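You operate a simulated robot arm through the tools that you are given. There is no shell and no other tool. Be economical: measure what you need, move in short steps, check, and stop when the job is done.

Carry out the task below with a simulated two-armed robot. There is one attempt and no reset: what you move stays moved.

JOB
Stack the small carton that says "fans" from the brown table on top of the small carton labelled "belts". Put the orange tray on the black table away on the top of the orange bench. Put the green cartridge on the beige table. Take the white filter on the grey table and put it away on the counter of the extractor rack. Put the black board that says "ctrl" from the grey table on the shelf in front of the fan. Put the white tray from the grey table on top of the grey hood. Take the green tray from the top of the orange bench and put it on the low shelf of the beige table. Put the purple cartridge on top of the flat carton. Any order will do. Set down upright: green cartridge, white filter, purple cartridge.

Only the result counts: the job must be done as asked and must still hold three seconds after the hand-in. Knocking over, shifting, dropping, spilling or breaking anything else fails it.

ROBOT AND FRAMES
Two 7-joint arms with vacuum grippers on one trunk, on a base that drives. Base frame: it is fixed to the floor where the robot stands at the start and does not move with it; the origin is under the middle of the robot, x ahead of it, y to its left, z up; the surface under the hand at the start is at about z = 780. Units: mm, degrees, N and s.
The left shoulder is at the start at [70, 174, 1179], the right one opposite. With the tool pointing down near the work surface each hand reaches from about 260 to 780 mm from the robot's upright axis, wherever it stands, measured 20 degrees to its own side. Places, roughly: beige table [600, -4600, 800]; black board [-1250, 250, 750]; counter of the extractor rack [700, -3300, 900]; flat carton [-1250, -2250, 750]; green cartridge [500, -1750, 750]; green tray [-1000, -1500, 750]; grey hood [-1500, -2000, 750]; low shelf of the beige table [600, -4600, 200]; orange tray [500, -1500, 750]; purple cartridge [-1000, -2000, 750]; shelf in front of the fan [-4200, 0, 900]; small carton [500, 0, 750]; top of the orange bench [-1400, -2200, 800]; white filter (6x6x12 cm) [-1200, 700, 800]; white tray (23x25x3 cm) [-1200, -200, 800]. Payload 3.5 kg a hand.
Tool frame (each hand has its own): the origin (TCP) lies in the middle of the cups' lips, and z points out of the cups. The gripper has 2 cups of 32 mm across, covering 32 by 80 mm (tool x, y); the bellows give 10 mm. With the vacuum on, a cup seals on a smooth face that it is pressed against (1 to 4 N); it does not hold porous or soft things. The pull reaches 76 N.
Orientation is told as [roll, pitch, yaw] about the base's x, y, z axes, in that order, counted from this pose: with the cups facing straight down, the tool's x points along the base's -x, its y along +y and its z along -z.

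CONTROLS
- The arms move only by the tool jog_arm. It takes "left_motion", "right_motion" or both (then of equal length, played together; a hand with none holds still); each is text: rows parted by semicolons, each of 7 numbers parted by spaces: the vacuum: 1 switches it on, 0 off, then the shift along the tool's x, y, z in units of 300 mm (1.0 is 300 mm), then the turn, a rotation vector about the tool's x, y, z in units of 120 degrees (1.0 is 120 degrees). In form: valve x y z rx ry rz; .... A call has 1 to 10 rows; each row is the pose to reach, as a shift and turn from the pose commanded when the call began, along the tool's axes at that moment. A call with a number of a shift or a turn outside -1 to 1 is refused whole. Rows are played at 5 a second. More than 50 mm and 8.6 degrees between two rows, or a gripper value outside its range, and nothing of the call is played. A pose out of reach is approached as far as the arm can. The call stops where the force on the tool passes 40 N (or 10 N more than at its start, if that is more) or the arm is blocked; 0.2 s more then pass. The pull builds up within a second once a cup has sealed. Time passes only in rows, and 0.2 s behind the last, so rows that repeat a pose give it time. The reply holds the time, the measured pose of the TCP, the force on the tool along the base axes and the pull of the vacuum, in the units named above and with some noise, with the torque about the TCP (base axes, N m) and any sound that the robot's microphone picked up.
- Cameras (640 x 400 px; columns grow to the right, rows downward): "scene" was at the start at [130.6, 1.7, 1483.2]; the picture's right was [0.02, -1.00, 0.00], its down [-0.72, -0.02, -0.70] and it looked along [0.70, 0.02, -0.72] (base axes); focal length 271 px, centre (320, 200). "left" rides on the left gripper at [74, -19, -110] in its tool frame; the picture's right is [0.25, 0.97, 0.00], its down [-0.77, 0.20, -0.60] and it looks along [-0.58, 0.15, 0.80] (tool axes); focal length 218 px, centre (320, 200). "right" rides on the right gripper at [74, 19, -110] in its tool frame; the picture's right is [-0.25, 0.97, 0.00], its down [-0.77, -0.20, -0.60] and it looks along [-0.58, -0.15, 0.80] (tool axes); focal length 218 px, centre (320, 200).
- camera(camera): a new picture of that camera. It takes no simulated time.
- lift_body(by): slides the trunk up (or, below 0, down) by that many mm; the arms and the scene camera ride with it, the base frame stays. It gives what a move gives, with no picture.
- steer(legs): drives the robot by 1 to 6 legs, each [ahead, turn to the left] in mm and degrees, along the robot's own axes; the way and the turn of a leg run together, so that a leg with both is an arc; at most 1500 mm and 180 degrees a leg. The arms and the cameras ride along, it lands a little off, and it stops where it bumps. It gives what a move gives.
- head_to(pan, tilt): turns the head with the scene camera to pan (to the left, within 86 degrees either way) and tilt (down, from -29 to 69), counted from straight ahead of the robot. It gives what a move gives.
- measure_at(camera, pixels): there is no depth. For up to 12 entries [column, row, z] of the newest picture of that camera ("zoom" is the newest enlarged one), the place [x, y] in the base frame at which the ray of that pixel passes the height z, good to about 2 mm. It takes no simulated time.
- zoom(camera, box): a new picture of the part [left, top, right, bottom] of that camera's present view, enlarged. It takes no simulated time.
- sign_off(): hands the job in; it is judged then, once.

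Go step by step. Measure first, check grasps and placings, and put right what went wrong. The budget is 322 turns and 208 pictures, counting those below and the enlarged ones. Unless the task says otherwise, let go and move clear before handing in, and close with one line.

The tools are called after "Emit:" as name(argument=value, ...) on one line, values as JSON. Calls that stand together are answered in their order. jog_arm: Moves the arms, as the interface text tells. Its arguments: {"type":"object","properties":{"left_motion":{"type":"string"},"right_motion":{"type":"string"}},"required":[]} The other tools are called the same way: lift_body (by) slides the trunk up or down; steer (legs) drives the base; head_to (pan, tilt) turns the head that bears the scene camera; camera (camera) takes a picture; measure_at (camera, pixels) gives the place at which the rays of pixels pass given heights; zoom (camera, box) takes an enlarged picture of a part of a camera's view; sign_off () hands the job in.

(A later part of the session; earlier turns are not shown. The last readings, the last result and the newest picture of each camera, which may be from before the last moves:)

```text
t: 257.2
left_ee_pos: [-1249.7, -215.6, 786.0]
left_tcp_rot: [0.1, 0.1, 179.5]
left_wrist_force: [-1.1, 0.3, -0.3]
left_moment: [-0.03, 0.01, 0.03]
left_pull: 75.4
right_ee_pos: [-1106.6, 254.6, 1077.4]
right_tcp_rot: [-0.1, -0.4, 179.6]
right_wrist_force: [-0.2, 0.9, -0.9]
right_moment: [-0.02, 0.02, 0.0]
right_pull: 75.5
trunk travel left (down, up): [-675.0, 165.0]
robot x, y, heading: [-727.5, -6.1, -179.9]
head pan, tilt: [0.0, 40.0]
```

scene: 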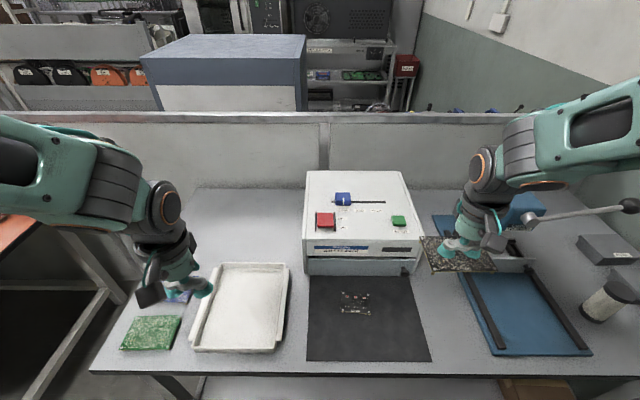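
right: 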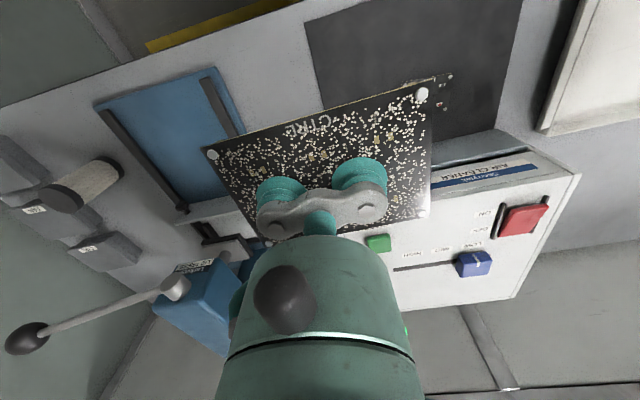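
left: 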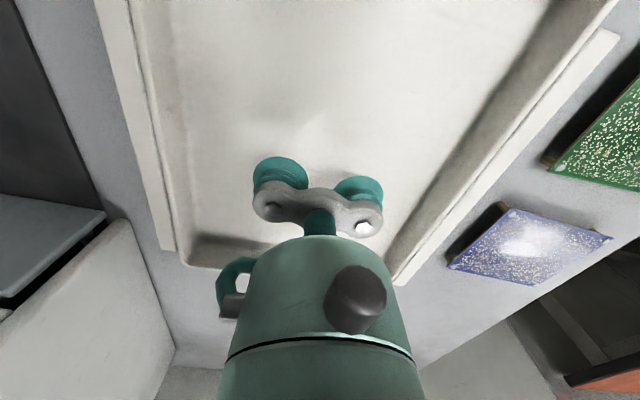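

Sealed at 75.4 N. Lifting.

Emit:
jog_arm(left_motion="1 0 0 -0.02 0 0 0; 1 0 0 -0.07 0 0 0; 1 0 0 -0.16 0 0 0; 1 0 0 -0.28 0 0 0; 1 0 0 -0.4 0 0 0; 1 0 0 -0.52 0 0 0; 1 0 0 -0.64 0 0 0; 1 0.05 0.02 -0.76 0 0 0; 1 0.12 0.05 -0.88 0 0 0; 1 0.2 0.08 -0.97 0 0 0")

Emit:
camera(camera="scene")

```text
t: 259.4
left_ee_pos: [-1189.2, -239.3, 1076.8]
left_tcp_rot: [0.1, 0.0, 179.4]
left_wrist_force: [0.1, 0.0, -2.6]
left_moment: [0.0, 0.03, -0.02]
left_pull: 75.4
right_ee_pos: [-1103.7, 255.8, 1077.8]
right_tcp_rot: [-0.1, -0.5, 179.7]
right_wrist_force: [0.4, 0.0, -0.2]
right_moment: [0.0, 0.04, -0.01]
right_pull: 75.8
trunk travel left (down, up): [-675.0, 165.0]
robot x, y, heading: [-724.8, -6.2, -179.8]
head pan, tilt: [0.0, 40.0]
```

```text
120 pictures are left
```

scene: 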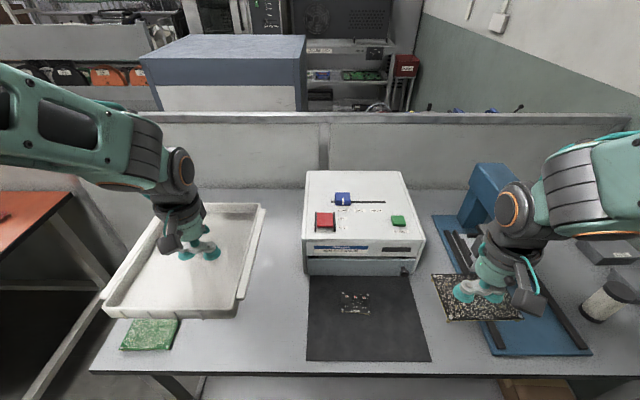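

Both loads are secure. I'll drive to the orange bench opposite the hood.

Emit:
steer(legs=[[-340, 0], [0, 90], [1500, 0], [370, 0], [0, -90]])

Emit:
camera(camera="scene")

```text
t: 278.2
left_ee_pos: [-858.2, -2077.0, 1077.4]
left_tcp_rot: [0.0, 0.1, 178.6]
left_wrist_force: [0.1, 0.2, -2.5]
left_moment: [0.04, 0.02, 0.01]
left_pull: 75.3
right_ee_pos: [-764.6, -1582.8, 1078.0]
right_tcp_rot: [-0.1, -0.4, 178.8]
right_wrist_force: [0.0, 0.8, 0.0]
right_moment: [-0.02, 0.01, -0.02]
right_pull: 75.2
trunk travel left (down, up): [-675.0, 165.0]
robot x, y, heading: [-385.9, -1849.8, 179.5]
head pan, tilt: [0.0, 40.0]
```

```text
119 pictures are left
```

scene: 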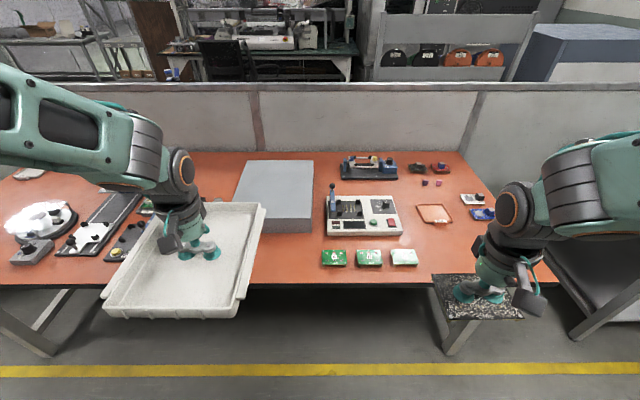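

Emit:
zoom(camera="scene", box=[220, 150, 340, 245])

Emit:
measure_at(camera="scene", pixels=[[312, 233, 761], [312, 218, 800], [312, 218, 820], [312, 218, 840], [312, 218, 860], [313, 160, 830], [246, 160, 830]])

```text
4.21 times, centred on (280, 198) of scene
```

zoom: 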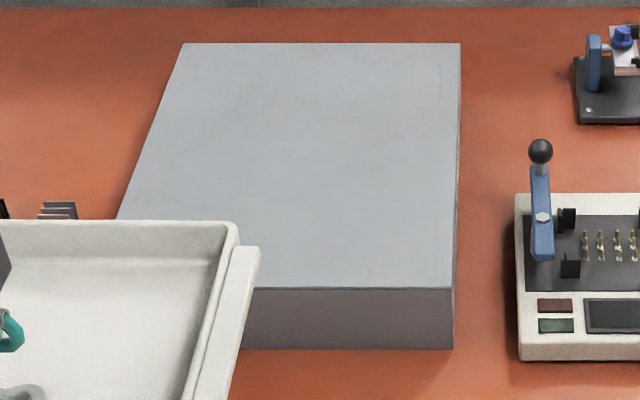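

```text
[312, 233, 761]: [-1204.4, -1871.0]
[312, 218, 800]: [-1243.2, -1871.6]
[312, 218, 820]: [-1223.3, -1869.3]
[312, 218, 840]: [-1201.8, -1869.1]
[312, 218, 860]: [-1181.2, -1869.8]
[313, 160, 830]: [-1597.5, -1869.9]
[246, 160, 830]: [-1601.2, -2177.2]
```

The hood top is z≈838, x -1590..-1204, y -2177..-1870. I'll drive up and place the tray centred at about (-1345,-2022).

Emit:
steer(legs=[[265, 0.5]])

```text
t: 280.1
left_ee_pos: [-1117.9, -2077.7, 1077.8]
left_tcp_rot: [0.1, 0.0, 179.0]
left_wrist_force: [0.2, -1.2, -3.1]
left_moment: [0.04, 0.01, 0.0]
left_pull: 75.2
right_ee_pos: [-1028.6, -1584.7, 1078.5]
right_tcp_rot: [-0.1, -0.5, 179.2]
right_wrist_force: [-0.3, 0.6, -0.6]
right_moment: [-0.02, -0.01, 0.01]
right_pull: 75.2
trunk travel left (down, up): [-675.0, 165.0]
robot x, y, heading: [-650.0, -1849.1, 179.5]
head pan, tilt: [0.0, 40.0]
```

Emit:
jog_arm(left_motion="1 -0.06 -0.015 0 0 0 0; 1 -0.15 -0.035 0 0 0 0; 1 -0.25 -0.06 0.02 0 0 0; 1 -0.35 -0.08 0.06 0 0 0; 1 -0.45 -0.1 0.12 0 0 0; 1 -0.55 -0.13 0.19 0 0 0; 1 -0.64 -0.15 0.27 0 0 0; 1 -0.72 -0.165 0.36 0 0 0; 1 -0.76 -0.174 0.45 0 0 0; 1 -0.76 -0.174 0.5 0 0 0")

Emit:
camera(camera="scene")

Emit:
camera(camera="left")

```text
t: 282.2
left_ee_pos: [-1348.0, -2023.3, 927.6]
left_tcp_rot: [0.0, 0.0, 179.2]
left_wrist_force: [0.4, 0.2, -3.2]
left_moment: [0.02, 0.0, 0.03]
left_pull: 75.8
right_ee_pos: [-1030.8, -1583.6, 1078.4]
right_tcp_rot: [-0.2, -0.4, 179.2]
right_wrist_force: [0.9, 0.6, -0.3]
right_moment: [0.02, 0.0, 0.01]
right_pull: 75.4
trunk travel left (down, up): [-675.0, 165.0]
robot x, y, heading: [-652.9, -1854.3, 179.8]
head pan, tilt: [0.0, 40.0]
```

```text
117 pictures are left
```

scene: 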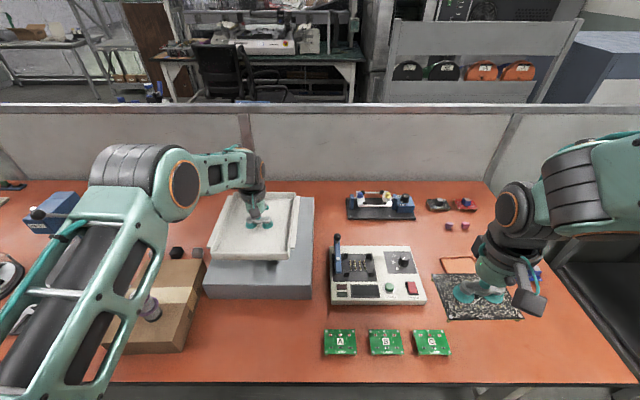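

```text
116 pictures are left
```

left: 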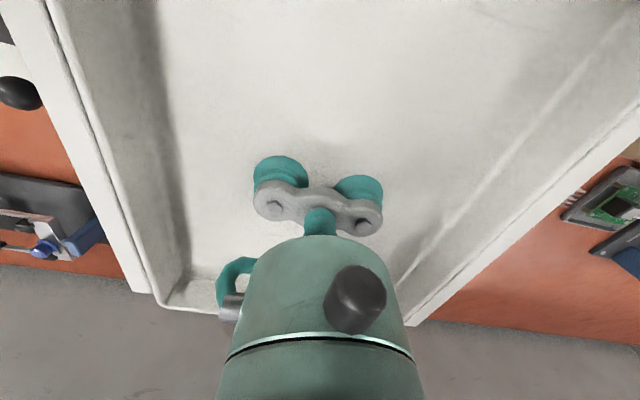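

Everything is clear. I'll lower toward the hood top, with contact expected at TCP ≈847.

Emit:
jog_arm(left_motion="1 0 0 0.08 0 0 0; 1 0 0 0.16 0 0 0; 1 0 0 0.22 0 0 0; 1 0 0 0.24 0 0 0; 1 0 0 0.25 0 0 0; 1 0 0 0.257 0 0 0; 1 0 0 0.264 0 0 0; 1 0 0 0.264 0 0 0")

```text
t: 284.1
left_ee_pos: [-1347.8, -2022.1, 847.7]
left_tcp_rot: [0.0, 0.1, 179.0]
left_wrist_force: [0.2, 0.7, -3.0]
left_moment: [-0.02, 0.01, 0.02]
left_pull: 75.9
right_ee_pos: [-1031.1, -1583.2, 1077.8]
right_tcp_rot: [-0.1, -0.4, 179.3]
right_wrist_force: [-0.4, 0.0, -0.6]
right_moment: [0.05, -0.01, -0.02]
right_pull: 75.7
trunk travel left (down, up): [-675.0, 165.0]
robot x, y, heading: [-651.1, -1847.3, 179.8]
head pan, tilt: [0.0, 40.0]
```

Emit:
jog_arm(left_motion="1 0 0 0.006 0 0 0; 1 0 0 0.012 0 0 0; 1 0 0 0.018 0 0 0; 1 0 0 0.024 0 0 0; 1 0 0 0.024 0 0 0")

```text
t: 285.2
left_ee_pos: [-1346.7, -2022.8, 841.1]
left_tcp_rot: [0.0, 0.1, 179.0]
left_wrist_force: [1.1, 0.8, -0.6]
left_moment: [0.06, 0.02, 0.0]
left_pull: 75.3
right_ee_pos: [-1031.2, -1582.9, 1078.6]
right_tcp_rot: [-0.1, -0.4, 179.3]
right_wrist_force: [0.2, -0.7, -1.0]
right_moment: [0.0, 0.0, -0.01]
right_pull: 75.6
trunk travel left (down, up): [-675.0, 165.0]
robot x, y, heading: [-652.6, -1852.9, 179.7]
head pan, tilt: [0.0, 40.0]
```

Contact seems to be starting, as the load fell from 3 to 0.6 N. Two more millimetres.

Emit:
jog_arm(left_motion="1 0 0 0.005 0 0 0; 1 0 0 0.01 0 0 0; 1 0 0 0.01 0 0 0")

```text
t: 286.1
left_ee_pos: [-1346.8, -2023.4, 839.6]
left_tcp_rot: [0.1, -0.1, 179.2]
left_wrist_force: [-1.7, -0.5, 11.7]
left_moment: [0.09, -0.14, -0.12]
left_pull: 75.3
right_ee_pos: [-1028.7, -1584.4, 1077.7]
right_tcp_rot: [-0.1, -0.5, 179.2]
right_wrist_force: [0.0, -0.3, -0.4]
right_moment: [0.02, -0.01, 0.01]
right_pull: 75.3
trunk travel left (down, up): [-675.0, 165.0]
robot x, y, heading: [-650.0, -1851.7, 179.6]
head pan, tilt: [0.0, 40.0]
```

Firm contact at 12 N. Release and rise.

Emit:
jog_arm(left_motion="0 0 0 0 0 0 0; 0 0 0 0 0 0 0; 0 0 0 0 0 0 0; 0 0 0 -0.01 0 0 0; 0 0 0 -0.05 0 0 0; 0 0 0 -0.15 0 0 0; 0 0 0 -0.28 0 0 0; 0 0 0 -0.42 0 0 0; 0 0 0 -0.56 0 0 0; 0 0 0 -0.7 0 0 0")

Emit:
jog_arm(left_motion="0 0.1 0.02 -0.05 0 0 0; 0 0.22 0.05 -0.1 0 0 0; 0 0.34 0.08 -0.1 0 0 0; 0 0.46 0.11 -0.1 0 0 0; 0 0.58 0.14 -0.1 0 0 0; 0 0.7 0.17 -0.1 0 0 0; 0 0.82 0.19 -0.1 0 0 0; 0 0.92 0.2 -0.1 0 0 0; 0 0.98 0.2 -0.1 0 0 0")

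Emit:
camera(camera="scene")

```text
t: 288.2
left_ee_pos: [-1345.0, -2023.6, 1048.7]
left_tcp_rot: [0.1, 0.1, 179.1]
left_wrist_force: [-0.4, 0.2, 0.1]
left_moment: [0.02, 0.06, 0.0]
left_pull: 0.0
right_ee_pos: [-1031.1, -1583.9, 1078.1]
right_tcp_rot: [-0.1, -0.5, 179.2]
right_wrist_force: [0.5, 0.3, -1.0]
right_moment: [-0.02, 0.01, 0.01]
right_pull: 75.8
trunk travel left (down, up): [-675.0, 165.0]
robot x, y, heading: [-647.7, -1852.9, 179.6]
head pan, tilt: [0.0, 40.0]
```

```text
t: 290.2
left_ee_pos: [-1053.6, -2087.1, 1078.0]
left_tcp_rot: [0.0, 0.1, 179.2]
left_wrist_force: [-0.2, -0.7, 0.2]
left_moment: [0.04, 0.0, -0.01]
left_pull: 0.1
right_ee_pos: [-1030.9, -1584.0, 1077.6]
right_tcp_rot: [-0.1, -0.4, 179.0]
right_wrist_force: [-1.0, 0.1, -1.0]
right_moment: [-0.05, 0.04, -0.03]
right_pull: 75.8
trunk travel left (down, up): [-675.0, 165.0]
robot x, y, heading: [-651.6, -1850.5, 179.8]
head pan, tilt: [0.0, 40.0]
```

```text
115 pictures are left
```

scene: 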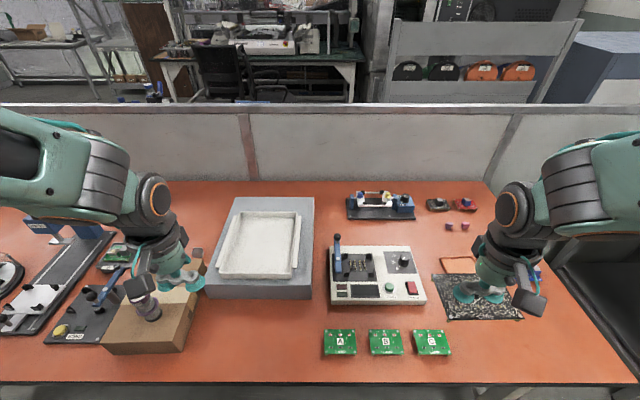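

The white tray sits well on the hood. Next is the filter: I'll drive north to about y=250 and face the grey table obliquely, so the left hand can reach it.

Emit:
steer(legs=[[-230, 0], [0, -90], [1500, 0], [550, 0], [0, 45]])

Emit:
camera(camera="scene")

```text
t: 307.7
left_ee_pos: [-813.4, 326.6, 1077.0]
left_tcp_rot: [0.0, 0.1, 132.3]
left_wrist_force: [0.0, -0.1, 0.1]
left_moment: [-0.01, 0.01, 0.03]
left_pull: 0.2
right_ee_pos: [-430.7, 654.0, 1078.8]
right_tcp_rot: [-0.1, -0.4, 132.3]
right_wrist_force: [0.5, 0.6, 0.0]
right_moment: [-0.01, 0.04, 0.02]
right_pull: 75.5
trunk travel left (down, up): [-675.0, 165.0]
robot x, y, heading: [-365.1, 194.8, 132.8]
head pan, tilt: [0.0, 40.0]
```

```text
114 pictures are left
```

scene: 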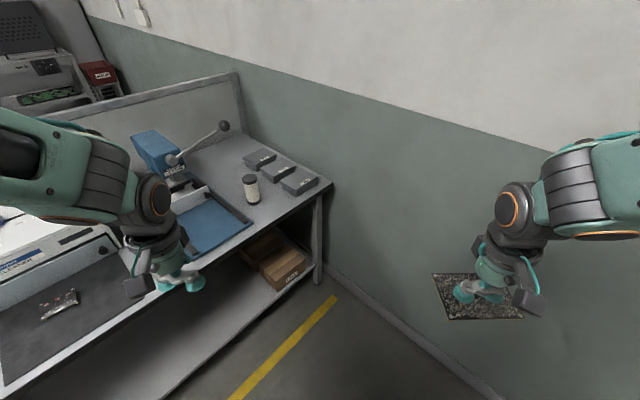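

The filter is visible at (250,188). I'll measure it.

Emit:
zoom(camera="scene", box=[190, 140, 340, 240])

Emit:
measure_at(camera="scene", pixels=[[253, 203, 775], [250, 179, 895], [332, 184, 775], [251, 204, 775]])

```text
4.00 times, centred on (265, 190) of scene
```

zoom: 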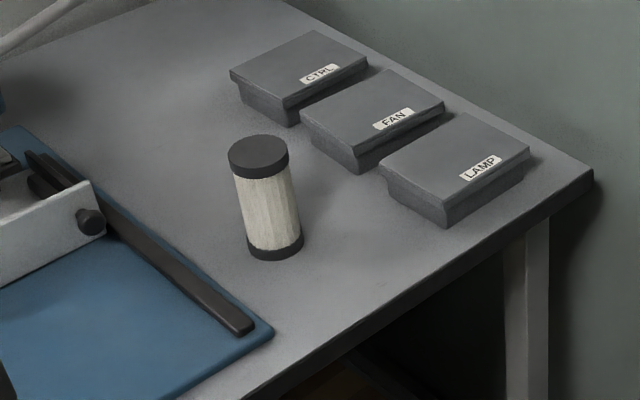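

```text
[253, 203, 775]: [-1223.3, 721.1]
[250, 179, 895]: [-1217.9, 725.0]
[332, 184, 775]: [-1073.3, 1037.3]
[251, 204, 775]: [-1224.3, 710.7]
```

The filter is at (-1220,725). I'll drive forward 300 mm.

Emit:
steer(legs=[[300, 0]])

Emit:
camera(camera="scene")

Emit:
camera(camera="left")

```text
t: 309.7
left_ee_pos: [-1017.2, 545.7, 1079.6]
left_tcp_rot: [0.0, 0.0, 132.2]
left_wrist_force: [-0.5, 0.6, -0.9]
left_moment: [0.0, -0.01, -0.01]
left_pull: 0.1
right_ee_pos: [-634.9, 872.9, 1077.3]
right_tcp_rot: [-0.1, -0.3, 132.3]
right_wrist_force: [-0.5, 0.8, -0.1]
right_moment: [0.03, 0.0, 0.01]
right_pull: 75.7
trunk travel left (down, up): [-675.0, 165.0]
robot x, y, heading: [-571.6, 416.6, 132.9]
head pan, tilt: [0.0, 40.0]
```

```text
112 pictures are left
```

scene: 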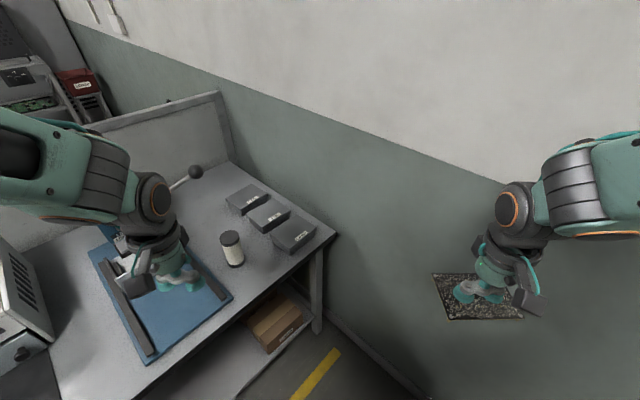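

```text
111 pictures are left
```

left: 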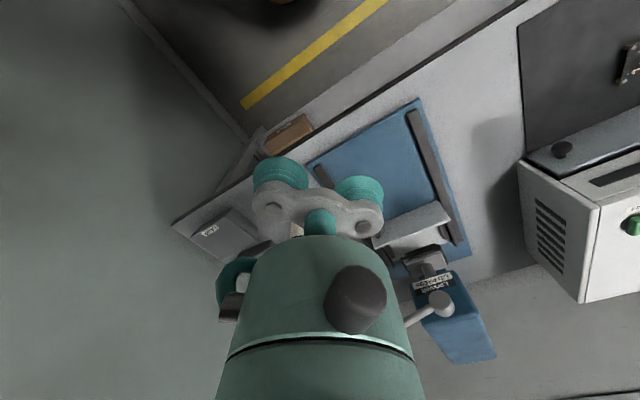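

Emit:
zoom(camera="scene", box=[190, 210, 270, 290])

```text
5.00 times, centred on (230, 250) of scene
```

zoom: 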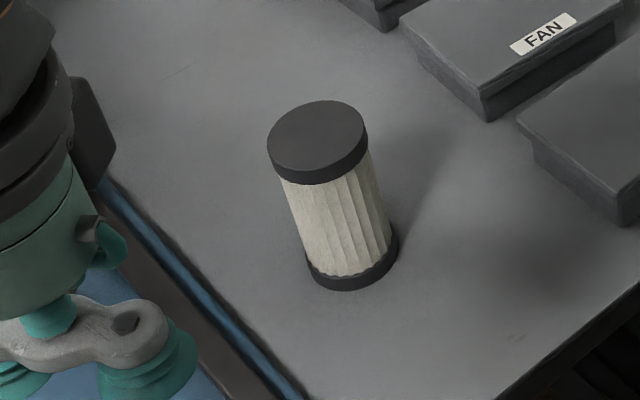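

Emit:
measure_at(camera="zoom", pixels=[[318, 137, 895], [318, 137, 885], [267, 150, 895], [367, 125, 895], [310, 102, 895], [323, 172, 895], [308, 272, 775], [397, 245, 775], [345, 291, 775]])

```text
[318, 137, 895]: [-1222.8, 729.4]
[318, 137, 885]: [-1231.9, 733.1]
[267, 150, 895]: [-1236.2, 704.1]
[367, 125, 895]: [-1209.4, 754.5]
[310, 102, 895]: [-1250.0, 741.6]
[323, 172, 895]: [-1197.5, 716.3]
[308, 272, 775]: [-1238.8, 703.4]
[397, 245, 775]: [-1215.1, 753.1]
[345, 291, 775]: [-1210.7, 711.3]
```

Emit:
measure_at(camera="scene", pixels=[[195, 172, 900], [195, 172, 1000], [195, 172, 1100]])

Emit:
jog_arm(left_motion="0 -0.08 0 0 0 0 0; 0 -0.17 0 0 0 0 0; 0 -0.27 0.005 0 0 0 0; 0 -0.38 0.01 0.02 0 0 0; 0 -0.49 0.012 0.06 0 0 0; 0 -0.6 0.014 0.12 0 0 0; 0 -0.71 0.016 0.19 0 0 0; 0 -0.81 0.018 0.27 0 0 0; 0 -0.89 0.019 0.36 0 0 0; 0 -0.913 0.019 0.4 0 0 0")

Emit:
camera(camera="left")

Emit:
camera(camera="scene")

```text
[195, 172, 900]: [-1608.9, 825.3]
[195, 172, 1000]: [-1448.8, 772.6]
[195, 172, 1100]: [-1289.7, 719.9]
```

```text
t: 311.9
left_ee_pos: [-1207.4, 744.3, 958.5]
left_tcp_rot: [0.0, 0.0, 132.2]
left_wrist_force: [-0.4, 0.3, 0.3]
left_moment: [-0.02, 0.03, 0.02]
left_pull: 0.2
right_ee_pos: [-634.8, 874.4, 1077.9]
right_tcp_rot: [-0.2, -0.4, 132.3]
right_wrist_force: [0.4, 0.6, -0.7]
right_moment: [0.01, 0.02, -0.03]
right_pull: 75.8
trunk travel left (down, up): [-675.0, 165.0]
robot x, y, heading: [-569.5, 414.3, 133.0]
head pan, tilt: [0.0, 40.0]
```

```text
109 pictures are left
```

left: 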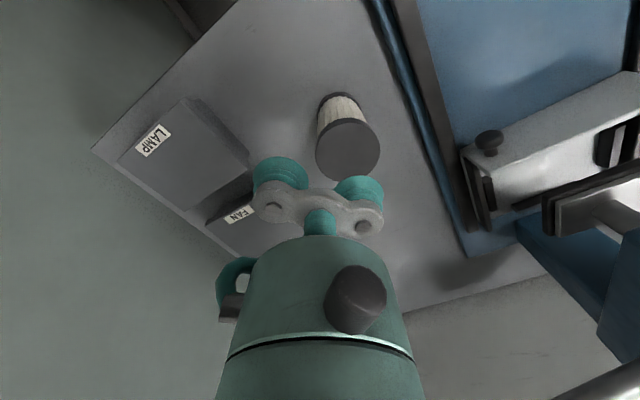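

```text
108 pictures are left
```

scene: 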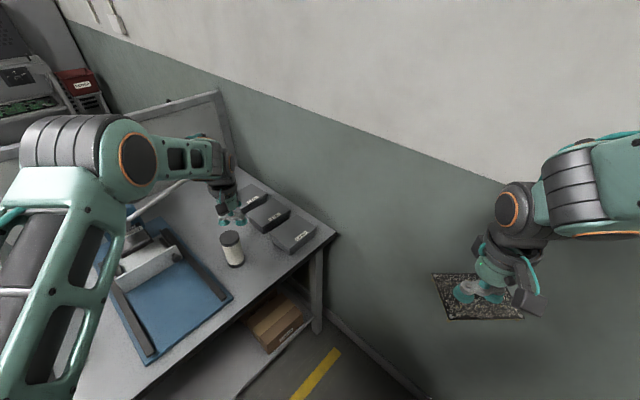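

The lever knob triangulates to about (-1364,746,1050), roughly 157 mm from the tool axis, so it's clear. I'll refine the disc centre.

Emit:
measure_at(camera="left", pixels=[[348, 149, 893], [315, 149, 893], [380, 149, 893], [348, 118, 893], [348, 180, 893]])

```text
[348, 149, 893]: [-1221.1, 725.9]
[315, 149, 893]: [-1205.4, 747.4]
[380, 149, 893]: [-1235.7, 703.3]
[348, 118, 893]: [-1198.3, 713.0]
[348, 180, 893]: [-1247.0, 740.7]
```

The cup centre falls within 4 mm of the disc centre. I'll descend with the vacuum on.

Emit:
jog_arm(left_motion="0 0 0 0.08 0 0 0; 0 0 0 0.15 0 0 0; 1 0 0 0.19 0 0 0; 1 0 0 0.205 0 0 0; 1 0 0 0.213 0 0 0; 1 0 0 0.22 0 0 0; 1 0 0 0.22 0 0 0; 1 0 0 0.22 0 0 0")

```text
t: 313.7
left_ee_pos: [-1204.9, 746.5, 894.5]
left_tcp_rot: [0.1, -0.1, 132.2]
left_wrist_force: [-1.3, 1.7, 16.0]
left_moment: [-0.79, 0.92, -0.05]
left_pull: 37.5
right_ee_pos: [-632.3, 874.6, 1079.5]
right_tcp_rot: [-0.2, -0.5, 132.3]
right_wrist_force: [-0.5, 0.0, -0.4]
right_moment: [0.01, 0.0, -0.04]
right_pull: 75.3
trunk travel left (down, up): [-675.0, 165.0]
robot x, y, heading: [-570.3, 417.2, 132.7]
head pan, tilt: [0.0, 40.0]
```

Sealed at 37.5 N. I'll lift and retract.

Emit:
jog_arm(left_motion="1 0 0 -0.015 0 0 0; 1 0 0 -0.06 0 0 0; 1 0 0 -0.15 0 0 0; 1 0 0 -0.27 0 0 0; 1 0 0 -0.39 0 0 0; 1 0.05 0 -0.5 0 0 0; 1 0.12 0 -0.6 0 0 0; 1 0.22 0 -0.66 0 0 0; 1 0.34 0 -0.68 0 0 0; 1 0.46 0 -0.68 0 0 0")

Emit:
jog_arm(left_motion="1 0.12 0 0 0 0 0; 1 0.24 0 0 0 0 0; 1 0.34 0 0 0 0 0; 1 0.42 0 0 0 0 0; 1 0.45 0 0 0 0 0")

Emit:
steer(legs=[[-280, 0]])

Emit:
camera(camera="scene")

```text
t: 315.9
left_ee_pos: [-1111.6, 642.4, 1096.6]
left_tcp_rot: [0.0, 0.0, 132.2]
left_wrist_force: [-0.5, -0.6, -0.4]
left_moment: [-0.6, 0.67, 0.02]
left_pull: 38.0
right_ee_pos: [-634.4, 872.5, 1077.7]
right_tcp_rot: [-0.1, -0.6, 132.2]
right_wrist_force: [-0.4, 0.0, -0.9]
right_moment: [0.0, 0.02, 0.0]
right_pull: 75.2
trunk travel left (down, up): [-675.0, 165.0]
robot x, y, heading: [-570.4, 415.0, 132.7]
head pan, tilt: [0.0, 40.0]
```

```text
t: 317.1
left_ee_pos: [-1022.0, 543.9, 1096.8]
left_tcp_rot: [0.0, 0.1, 132.2]
left_wrist_force: [0.1, -0.2, -2.1]
left_moment: [-0.6, 0.65, 0.0]
left_pull: 37.9
right_ee_pos: [-635.4, 875.1, 1078.6]
right_tcp_rot: [-0.3, -0.4, 132.2]
right_wrist_force: [0.2, 0.0, -0.8]
right_moment: [0.0, 0.03, 0.0]
right_pull: 75.8
trunk travel left (down, up): [-675.0, 165.0]
robot x, y, heading: [-566.8, 415.6, 132.5]
head pan, tilt: [0.0, 40.0]
```

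```text
t: 319.1
left_ee_pos: [-832.7, 338.9, 1095.9]
left_tcp_rot: [0.0, 0.0, 132.2]
left_wrist_force: [-0.5, -0.4, -1.5]
left_moment: [-0.6, 0.64, 0.01]
left_pull: 37.4
right_ee_pos: [-444.2, 669.6, 1078.8]
right_tcp_rot: [-0.2, -0.4, 132.2]
right_wrist_force: [0.2, 0.0, 0.6]
right_moment: [-0.03, 0.01, 0.01]
right_pull: 75.2
trunk travel left (down, up): [-675.0, 165.0]
robot x, y, heading: [-377.0, 212.2, 132.7]
head pan, tilt: [0.0, 40.0]
```

```text
107 pictures are left
```

scene: 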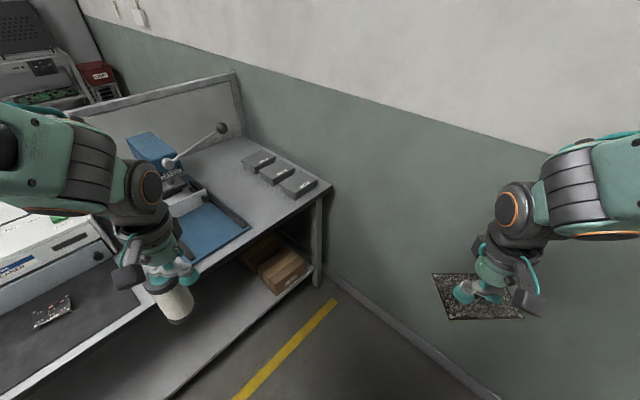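

Both loads are held. I'll drive south to the extractor rack.

Emit:
steer(legs=[[0, 137.3], [1500, 0], [1500, 0], [600, 0]])

Emit:
steer(legs=[[0, 90]])

Emit:
head_to(pan=0, tilt=30)

Emit:
camera(camera="scene")

```text
t: 342.2
left_ee_pos: [-99.9, -3793.2, 1096.7]
left_tcp_rot: [0.0, 0.2, -90.0]
left_wrist_force: [0.1, -0.2, -0.5]
left_moment: [-0.02, -0.88, -0.01]
left_pull: 37.7
right_ee_pos: [-607.8, -3775.4, 1078.1]
right_tcp_rot: [-0.3, -0.3, -89.9]
right_wrist_force: [-0.1, -0.6, 0.6]
right_moment: [0.04, -0.02, 0.02]
right_pull: 75.5
trunk travel left (down, up): [-675.0, 165.0]
robot x, y, heading: [-350.3, -3392.8, -89.6]
head pan, tilt: [0.0, 40.0]
```

```text
t: 346.5
left_ee_pos: [48.4, -3137.5, 1095.9]
left_tcp_rot: [0.0, 0.1, 0.8]
left_wrist_force: [0.6, 0.3, -1.9]
left_moment: [0.86, 0.01, -0.02]
left_pull: 37.9
right_ee_pos: [38.4, -3646.0, 1078.8]
right_tcp_rot: [-0.4, -0.4, 0.8]
right_wrist_force: [0.2, 0.2, -1.7]
right_moment: [0.0, -0.01, 0.0]
right_pull: 75.5
trunk travel left (down, up): [-675.0, 165.0]
robot x, y, heading: [-348.7, -3391.9, 1.3]
head pan, tilt: [0.0, 40.0]
```

```text
t: 347.2
left_ee_pos: [48.4, -3137.8, 1096.3]
left_tcp_rot: [-0.1, 0.1, 0.8]
left_wrist_force: [-0.3, -0.8, -1.6]
left_moment: [0.84, 0.01, -0.02]
left_pull: 37.5
right_ee_pos: [38.7, -3646.2, 1078.6]
right_tcp_rot: [-0.3, -0.4, 0.8]
right_wrist_force: [-0.1, -0.7, -0.5]
right_moment: [-0.01, 0.0, -0.01]
right_pull: 75.6
trunk travel left (down, up): [-675.0, 165.0]
robot x, y, heading: [-347.8, -3390.6, 1.4]
head pan, tilt: [0.0, 30.0]
```

```text
106 pictures are left
```

scene: 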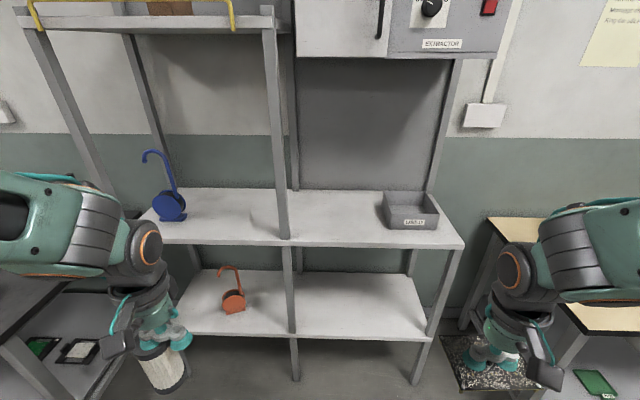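

Measuring the counter edges at candidate heights.

Emit:
measure_at(camera="scene", pixels=[[145, 244, 900], [285, 244, 900], [463, 245, 900], [155, 187, 900], [425, 192, 900], [285, 244, 870], [463, 245, 870], [388, 226, 900], [438, 228, 900], [298, 57, 1440], [295, 380, 0], [413, 384, 0]])

Emit:
zoom(camera="scene", box=[240, 120, 480, 290])

```text
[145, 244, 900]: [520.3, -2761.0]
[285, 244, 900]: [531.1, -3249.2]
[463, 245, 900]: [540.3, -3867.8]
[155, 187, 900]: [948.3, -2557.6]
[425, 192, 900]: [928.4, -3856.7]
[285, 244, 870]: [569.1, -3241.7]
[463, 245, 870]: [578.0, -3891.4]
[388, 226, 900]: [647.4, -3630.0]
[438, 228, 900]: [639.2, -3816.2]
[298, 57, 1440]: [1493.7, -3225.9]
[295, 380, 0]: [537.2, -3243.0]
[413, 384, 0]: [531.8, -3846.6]
```

```text
2.35 times, centred on (360, 205) of scene
```

zoom: 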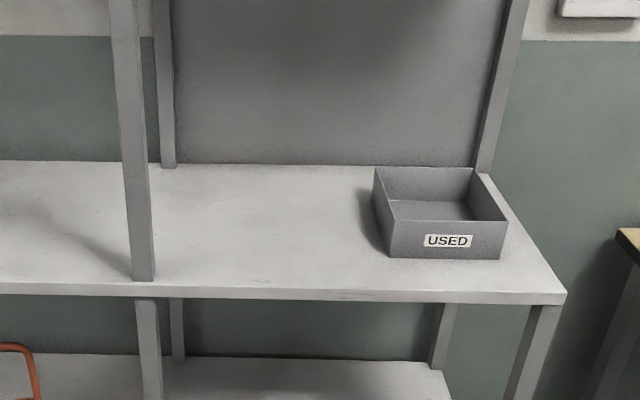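

The counter is at z≈900, front x≈530. The mid post is near (540,-3240) and the USED bin at y<-3630. I'll set the filter at about (620,-3480), so I'll reposition the robot to y≈-3600 and approach.

Emit:
steer(legs=[[0, -91.4], [210, 0], [0, 90], [310, 0]])

Emit:
camera(camera="scene")

```text
t: 358.2
left_ee_pos: [363.4, -3365.2, 1096.1]
left_tcp_rot: [0.0, 0.1, -1.3]
left_wrist_force: [0.2, -0.1, -2.0]
left_moment: [0.91, -0.01, 0.01]
left_pull: 37.8
right_ee_pos: [336.0, -3873.5, 1078.6]
right_tcp_rot: [-0.1, -0.4, -1.1]
right_wrist_force: [0.3, -0.5, 0.0]
right_moment: [-0.02, 0.01, -0.01]
right_pull: 75.6
trunk travel left (down, up): [-675.0, 165.0]
robot x, y, heading: [-42.3, -3603.7, -0.6]
head pan, tilt: [0.0, 30.0]
```

```text
104 pictures are left
```

scene: 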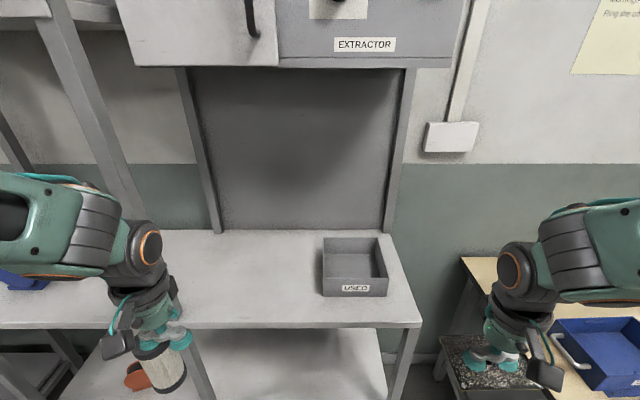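

Emit:
measure_at(camera="scene", pixels=[[421, 322, 900], [421, 322, 880], [421, 322, 920], [322, 296, 900], [386, 297, 900], [250, 280, 900], [278, 66, 1440]])

```text
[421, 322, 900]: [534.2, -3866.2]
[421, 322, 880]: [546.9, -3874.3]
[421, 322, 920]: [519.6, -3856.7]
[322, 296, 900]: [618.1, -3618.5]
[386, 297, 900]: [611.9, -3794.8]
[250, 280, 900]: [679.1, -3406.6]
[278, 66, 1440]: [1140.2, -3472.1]
```

Height confirmed at z≈900. I'll move the filter to axis (615,-3460).

Emit:
jog_arm(left_motion="1 -0.05 -0.04 0 0 0 0; 1 -0.13 -0.08 0 0 0 0; 1 -0.22 -0.13 0 0 0 0; 1 -0.32 -0.18 0 0 0 0; 1 -0.42 -0.23 0 0 0 0; 1 -0.52 -0.28 0.02 0 0 0; 1 -0.63 -0.32 0.05 0 0 0; 1 -0.74 -0.35 0.09 0 0 0; 1 -0.82 -0.37 0.14 0 0 0; 1 -0.849 -0.377 0.187 0 0 0")

Emit:
camera(camera="scene")

Emit:
camera(camera="left")

```text
t: 360.4
left_ee_pos: [615.7, -3484.7, 1040.3]
left_tcp_rot: [0.1, 0.1, -1.2]
left_wrist_force: [0.2, 0.0, -1.5]
left_moment: [0.89, 0.01, 0.0]
left_pull: 37.8
right_ee_pos: [336.6, -3873.5, 1077.5]
right_tcp_rot: [-0.2, -0.4, -1.1]
right_wrist_force: [-0.2, 0.1, -0.5]
right_moment: [0.04, 0.01, -0.01]
right_pull: 75.6
trunk travel left (down, up): [-675.0, 165.0]
robot x, y, heading: [-38.4, -3605.7, -0.7]
head pan, tilt: [0.0, 30.0]
```

```text
103 pictures are left
```

scene: 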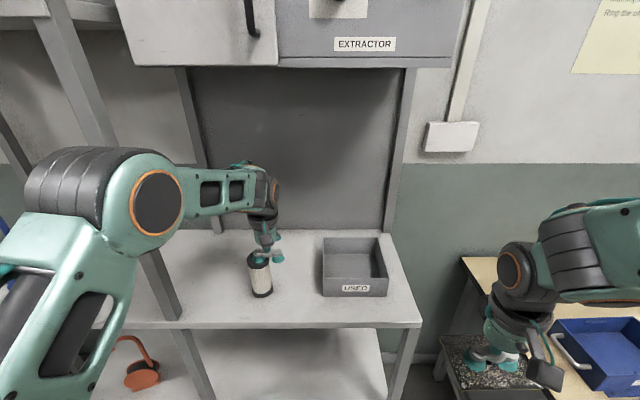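

```text
102 pictures are left
```

left: 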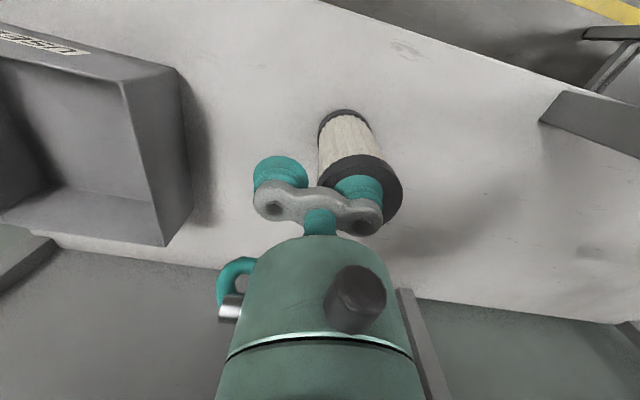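

Good spot. I'll lower it gently, with contact expected at TCP ≈1019.

Emit:
jog_arm(left_motion="1 0 0 0.03 0 0 0; 1 0 0 0.05 0 0 0; 1 0 0 0.058 0 0 0; 1 0 0 0.064 0 0 0; 1 0 0 0.07 0 0 0; 1 0 0 0.075 0 0 0; 1 0 0 0.075 0 0 0")

```text
t: 361.7
left_ee_pos: [616.6, -3484.7, 1024.2]
left_tcp_rot: [0.0, -0.5, -1.3]
left_wrist_force: [-4.4, -3.1, 17.9]
left_moment: [0.87, 0.09, 0.02]
left_pull: 38.4
right_ee_pos: [336.9, -3874.1, 1078.8]
right_tcp_rot: [-0.1, -0.6, -1.3]
right_wrist_force: [0.6, -0.2, 0.1]
right_moment: [-0.02, -0.01, 0.0]
right_pull: 75.5
trunk travel left (down, up): [-675.0, 165.0]
robot x, y, heading: [-41.2, -3603.4, -0.7]
head pan, tilt: [0.0, 30.0]
stopped in row 6 (left hand): the force on the tool passed its limit at 41 N (the readings are from after the stop); the commanded pose is now the measured one
```

In contact. Easing off, releasing and rising.

Emit:
jog_arm(left_motion="1 0 0 -0.003 0 0 0; 0 0 0 -0.003 0 0 0; 0 0 0 -0.003 0 0 0; 0 0 0 -0.003 0 0 0; 0 0 0 -0.01 0 0 0; 0 0 0 -0.04 0 0 0; 0 0 0 -0.1 0 0 0; 0 0 0 -0.18 0 0 0; 0 0 0 -0.25 0 0 0")

Emit:
camera(camera="left")

Emit:
zoom(camera="scene", box=[200, 200, 420, 330])

```text
t: 363.7
left_ee_pos: [616.2, -3483.2, 1096.1]
left_tcp_rot: [0.1, -0.1, -1.3]
left_wrist_force: [0.1, -0.2, -0.3]
left_moment: [0.03, -0.01, 0.0]
left_pull: 0.1
right_ee_pos: [336.9, -3874.7, 1078.8]
right_tcp_rot: [-0.3, -0.5, -1.2]
right_wrist_force: [0.4, 0.3, -0.9]
right_moment: [0.03, -0.03, 0.03]
right_pull: 75.7
trunk travel left (down, up): [-675.0, 165.0]
robot x, y, heading: [-42.5, -3606.8, -0.6]
head pan, tilt: [0.0, 30.0]
```

```text
101 pictures are left
```

left: 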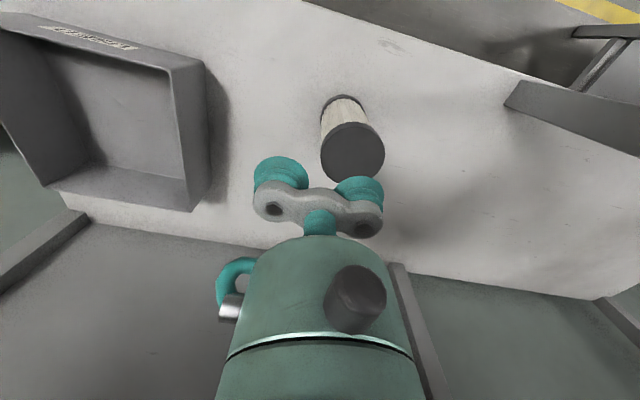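

```text
2.91 times, centred on (310, 265) of scene
```

zoom: 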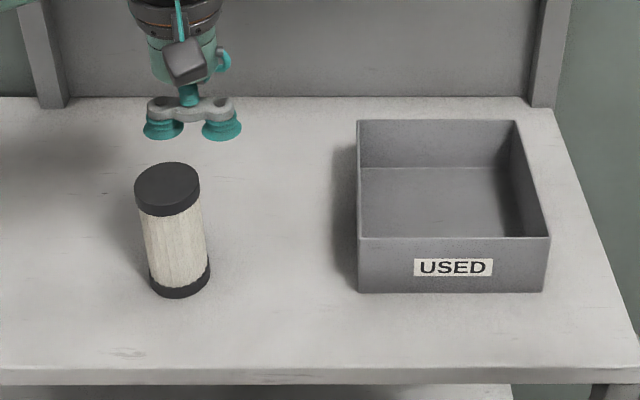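

The filter stands upright on the counter. I'll retract the left arm, back out and look for a route to the fan shelf.

Emit:
jog_arm(left_motion="0 0.08 0.03 0 0 0 0; 0 0.18 0.07 0 0 0 0; 0 0.28 0.11 0 0 0 0; 0 0.38 0.15 0 0 0 0; 0 0.48 0.19 0 0 0 0; 0 0.58 0.23 0 0 0 0; 0 0.68 0.27 0 0 0 0; 0 0.76 0.3 0 0 0 0; 0 0.84 0.33 0 0 0 0")

Emit:
steer(legs=[[-340, 0], [0, -89.5]])

Emit:
head_to(pan=-35, tilt=15)

Emit:
camera(camera="scene")

```text
t: 365.7
left_ee_pos: [366.0, -3378.8, 1097.3]
left_tcp_rot: [0.0, -0.1, -1.2]
left_wrist_force: [-0.3, -0.1, -0.2]
left_moment: [0.01, -0.02, -0.02]
left_pull: 0.0
right_ee_pos: [337.1, -3874.3, 1078.4]
right_tcp_rot: [-0.3, -0.5, -1.1]
right_wrist_force: [-0.2, 0.1, 0.1]
right_moment: [0.0, -0.02, 0.0]
right_pull: 75.3
trunk travel left (down, up): [-675.0, 165.0]
robot x, y, heading: [-39.5, -3605.1, -0.6]
head pan, tilt: [0.0, 30.0]
```

```text
t: 371.7
left_ee_pos: [-153.7, -4011.0, 1096.5]
left_tcp_rot: [0.0, -0.2, -91.1]
left_wrist_force: [1.5, 0.5, -0.4]
left_moment: [0.0, 0.0, -0.01]
left_pull: 0.1
right_ee_pos: [-648.1, -3981.7, 1078.6]
right_tcp_rot: [-0.3, -0.3, -91.0]
right_wrist_force: [-0.3, -1.0, -0.2]
right_moment: [-0.01, 0.02, -0.01]
right_pull: 75.2
trunk travel left (down, up): [-675.0, 165.0]
robot x, y, heading: [-380.6, -3601.1, -90.3]
head pan, tilt: [0.0, 30.0]
```

```text
t: 372.7
left_ee_pos: [-153.3, -4011.6, 1096.5]
left_tcp_rot: [0.0, -0.2, -91.1]
left_wrist_force: [0.9, -0.1, 1.7]
left_moment: [0.02, 0.0, 0.01]
left_pull: 0.2
right_ee_pos: [-648.4, -3981.2, 1077.5]
right_tcp_rot: [-0.4, -0.4, -91.1]
right_wrist_force: [0.2, 0.6, -0.5]
right_moment: [0.01, -0.02, -0.01]
right_pull: 75.4
trunk travel left (down, up): [-675.0, 165.0]
robot x, y, heading: [-380.1, -3605.5, -90.5]
head pan, tilt: [-35.0, 15.0]
```

```text
99 pictures are left
```

scene: 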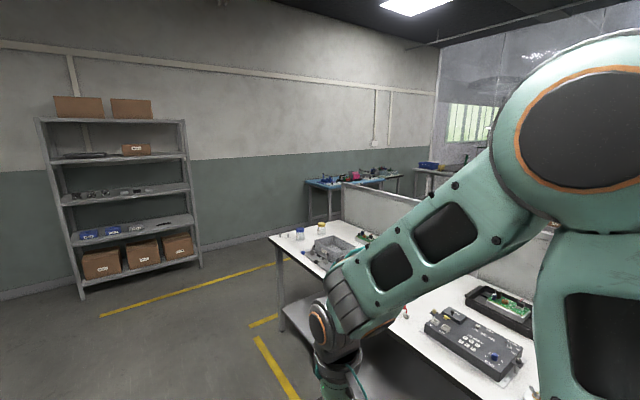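

There's a cross aisle south of the white table. I'll measure its bounds.

Emit:
measure_at(camera="scene", pixels=[[270, 238, 780], [345, 222, 780], [305, 181, 780], [383, 180, 780], [275, 265, 0], [100, 316, 0], [82, 299, 0], [200, 267, 0], [309, 222, 0], [285, 330, 0]])

```text
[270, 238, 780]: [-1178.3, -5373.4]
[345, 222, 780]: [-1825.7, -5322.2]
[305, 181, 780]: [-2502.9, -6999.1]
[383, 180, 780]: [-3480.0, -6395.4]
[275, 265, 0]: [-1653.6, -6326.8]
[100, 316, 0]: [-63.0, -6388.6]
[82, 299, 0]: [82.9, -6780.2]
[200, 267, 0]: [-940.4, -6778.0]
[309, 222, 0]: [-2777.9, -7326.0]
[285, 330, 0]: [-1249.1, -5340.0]
```

The cross aisle is y≈-5370..-6390. I'll drive to y≈-5880 and turn west.

Emit:
steer(legs=[[1500, 0.5], [780, 0], [0, -90]])

Emit:
head_to(pan=0, tilt=15)

Emit:
camera(camera="scene")

```text
t: 387.7
left_ee_pos: [-811.0, -6098.9, 1096.8]
left_tcp_rot: [0.0, -0.2, 178.5]
left_wrist_force: [0.5, 0.1, 0.1]
left_moment: [-0.02, 0.0, 0.01]
left_pull: 0.1
right_ee_pos: [-776.9, -5604.0, 1078.2]
right_tcp_rot: [-0.3, -0.3, 178.5]
right_wrist_force: [0.0, 0.5, -0.2]
right_moment: [-0.03, 0.03, -0.02]
right_pull: 75.1
trunk travel left (down, up): [-675.0, 165.0]
robot x, y, heading: [-400.2, -5875.1, 179.1]
head pan, tilt: [-35.0, 15.0]
```

```text
t: 388.8
left_ee_pos: [-810.1, -6096.6, 1097.6]
left_tcp_rot: [0.1, -0.2, 178.5]
left_wrist_force: [0.2, -1.1, 0.7]
left_moment: [0.02, -0.03, 0.0]
left_pull: 0.1
right_ee_pos: [-777.7, -5603.4, 1078.9]
right_tcp_rot: [-0.2, -0.4, 178.4]
right_wrist_force: [-0.6, 0.1, -0.7]
right_moment: [0.04, -0.01, -0.02]
right_pull: 75.7
trunk travel left (down, up): [-675.0, 165.0]
robot x, y, heading: [-402.7, -5871.6, 178.8]
head pan, tilt: [0.0, 15.0]
```

```text
98 pictures are left
```

scene: 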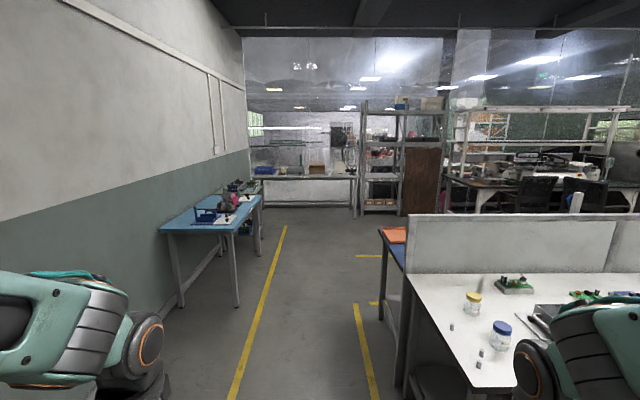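

Emit:
measure_at(camera="scene", pixels=[[382, 232, 780], [384, 255, 0], [356, 256, 0], [358, 217, 0], [478, 213, 0], [288, 226, 0], [356, 305, 0], [440, 183, 780], [237, 305, 0], [261, 260, 0], [402, 385, 0]])

Emit:
zoom(camera="scene", box=[240, 80, 640, 300])

```text
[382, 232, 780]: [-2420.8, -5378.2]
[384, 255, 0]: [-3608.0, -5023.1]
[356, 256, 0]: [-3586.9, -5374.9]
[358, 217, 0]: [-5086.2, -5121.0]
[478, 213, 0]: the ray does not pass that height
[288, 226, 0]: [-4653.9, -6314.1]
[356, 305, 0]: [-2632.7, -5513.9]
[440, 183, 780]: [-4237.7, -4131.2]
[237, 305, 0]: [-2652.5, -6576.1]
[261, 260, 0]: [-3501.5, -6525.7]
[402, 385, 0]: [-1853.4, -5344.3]
```

```text
1.60 times, centred on (440, 190) of scene
```

zoom: 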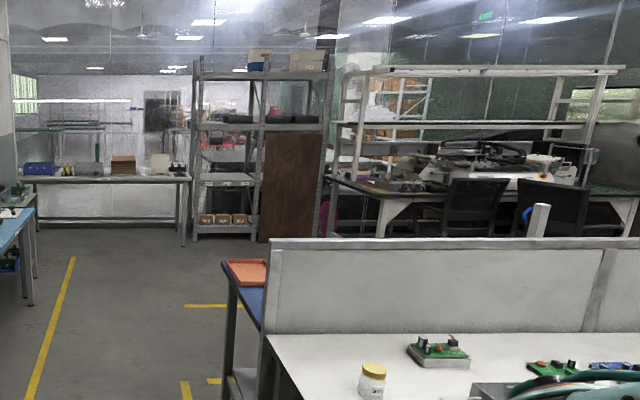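

The second aisle opens between x≈-2630 and -3590. I'll drive west to x≈-3100 and turn north to look.

Emit:
steer(legs=[[1500, 1.0], [1200, 0], [0, -90]])

Emit:
camera(camera="scene")

```text
t: 405.6
left_ee_pos: [-3325.9, -5445.7, 1095.5]
left_tcp_rot: [-0.1, -0.2, 89.6]
left_wrist_force: [-0.4, 0.6, -0.6]
left_moment: [-0.01, -0.01, 0.0]
left_pull: 0.0
right_ee_pos: [-2830.6, -5469.2, 1077.6]
right_tcp_rot: [-0.2, -0.5, 89.6]
right_wrist_force: [0.7, -0.5, -1.1]
right_moment: [0.02, -0.01, 0.01]
right_pull: 75.5
trunk travel left (down, up): [-675.0, 165.0]
robot x, y, heading: [-3093.5, -5851.0, 90.2]
head pan, tilt: [0.0, 15.0]
```

```text
96 pictures are left
```

scene: 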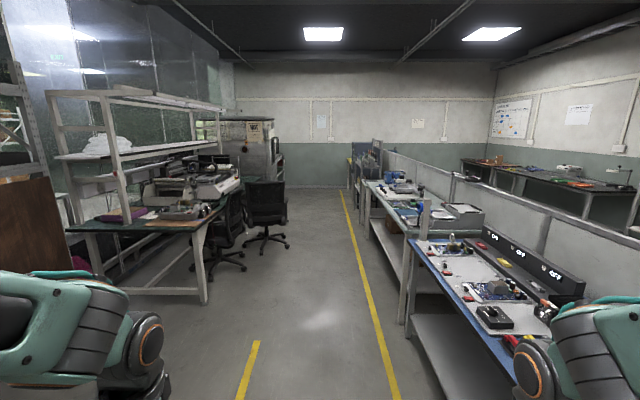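

Chairs narrow the aisle on the left. I'll measure clearances.

Emit:
measure_at(camera="scene", pixels=[[245, 267, 0], [289, 243, 0], [287, 185, 780], [409, 238, 780], [362, 184, 780], [343, 193, 0], [396, 395, 0], [208, 300, 0], [360, 225, 0], [515, 380, 780]])

Emit:
zoom(camera="scene", box=[180, 110, 420, 290])

```text
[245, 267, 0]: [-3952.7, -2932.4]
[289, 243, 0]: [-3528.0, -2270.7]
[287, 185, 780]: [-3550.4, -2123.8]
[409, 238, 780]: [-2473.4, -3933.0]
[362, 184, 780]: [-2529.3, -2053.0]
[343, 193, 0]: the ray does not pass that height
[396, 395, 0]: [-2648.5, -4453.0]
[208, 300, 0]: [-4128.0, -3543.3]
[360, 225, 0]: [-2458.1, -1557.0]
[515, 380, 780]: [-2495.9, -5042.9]
```

```text
2.22 times, centred on (300, 200) of scene
```

zoom: 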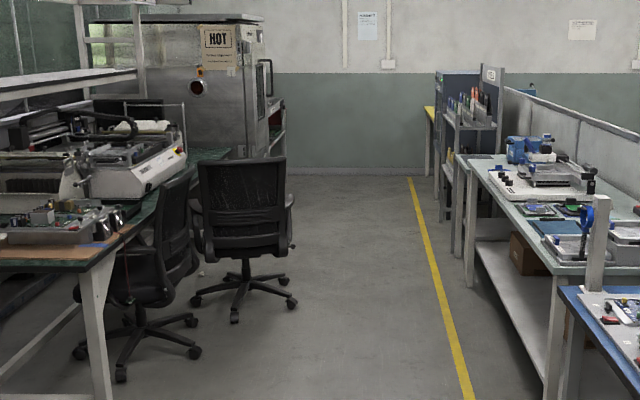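

The gap is x≈-3530..-2475. I'll keep to x≈-3000 and drive north.

Emit:
steer(legs=[[1500, -1.8], [1500, 0.4], [1500, 0]])

Emit:
camera(camera="scene")

```text
t: 427.2
left_ee_pos: [-3149.5, -910.7, 1097.6]
left_tcp_rot: [0.0, -0.2, 86.4]
left_wrist_force: [0.1, 0.9, 0.5]
left_moment: [-0.02, 0.01, 0.0]
left_pull: 0.1
right_ee_pos: [-2655.9, -961.3, 1078.1]
right_tcp_rot: [-0.2, -0.3, 86.5]
right_wrist_force: [0.4, 0.2, -1.0]
right_moment: [-0.02, -0.01, 0.01]
right_pull: 75.4
trunk travel left (down, up): [-675.0, 165.0]
robot x, y, heading: [-2938.1, -1323.8, 87.3]
head pan, tilt: [0.0, 15.0]
```

```text
94 pictures are left
```

scene: 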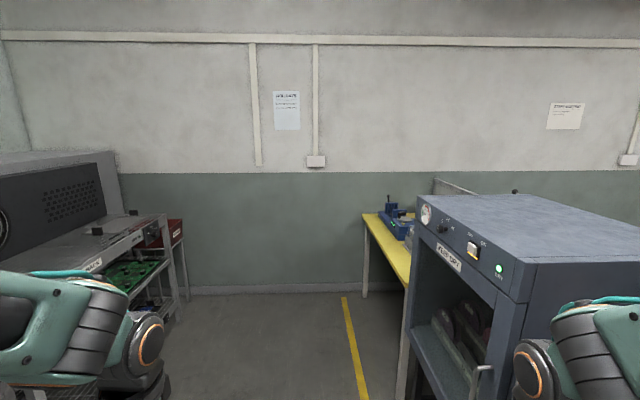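

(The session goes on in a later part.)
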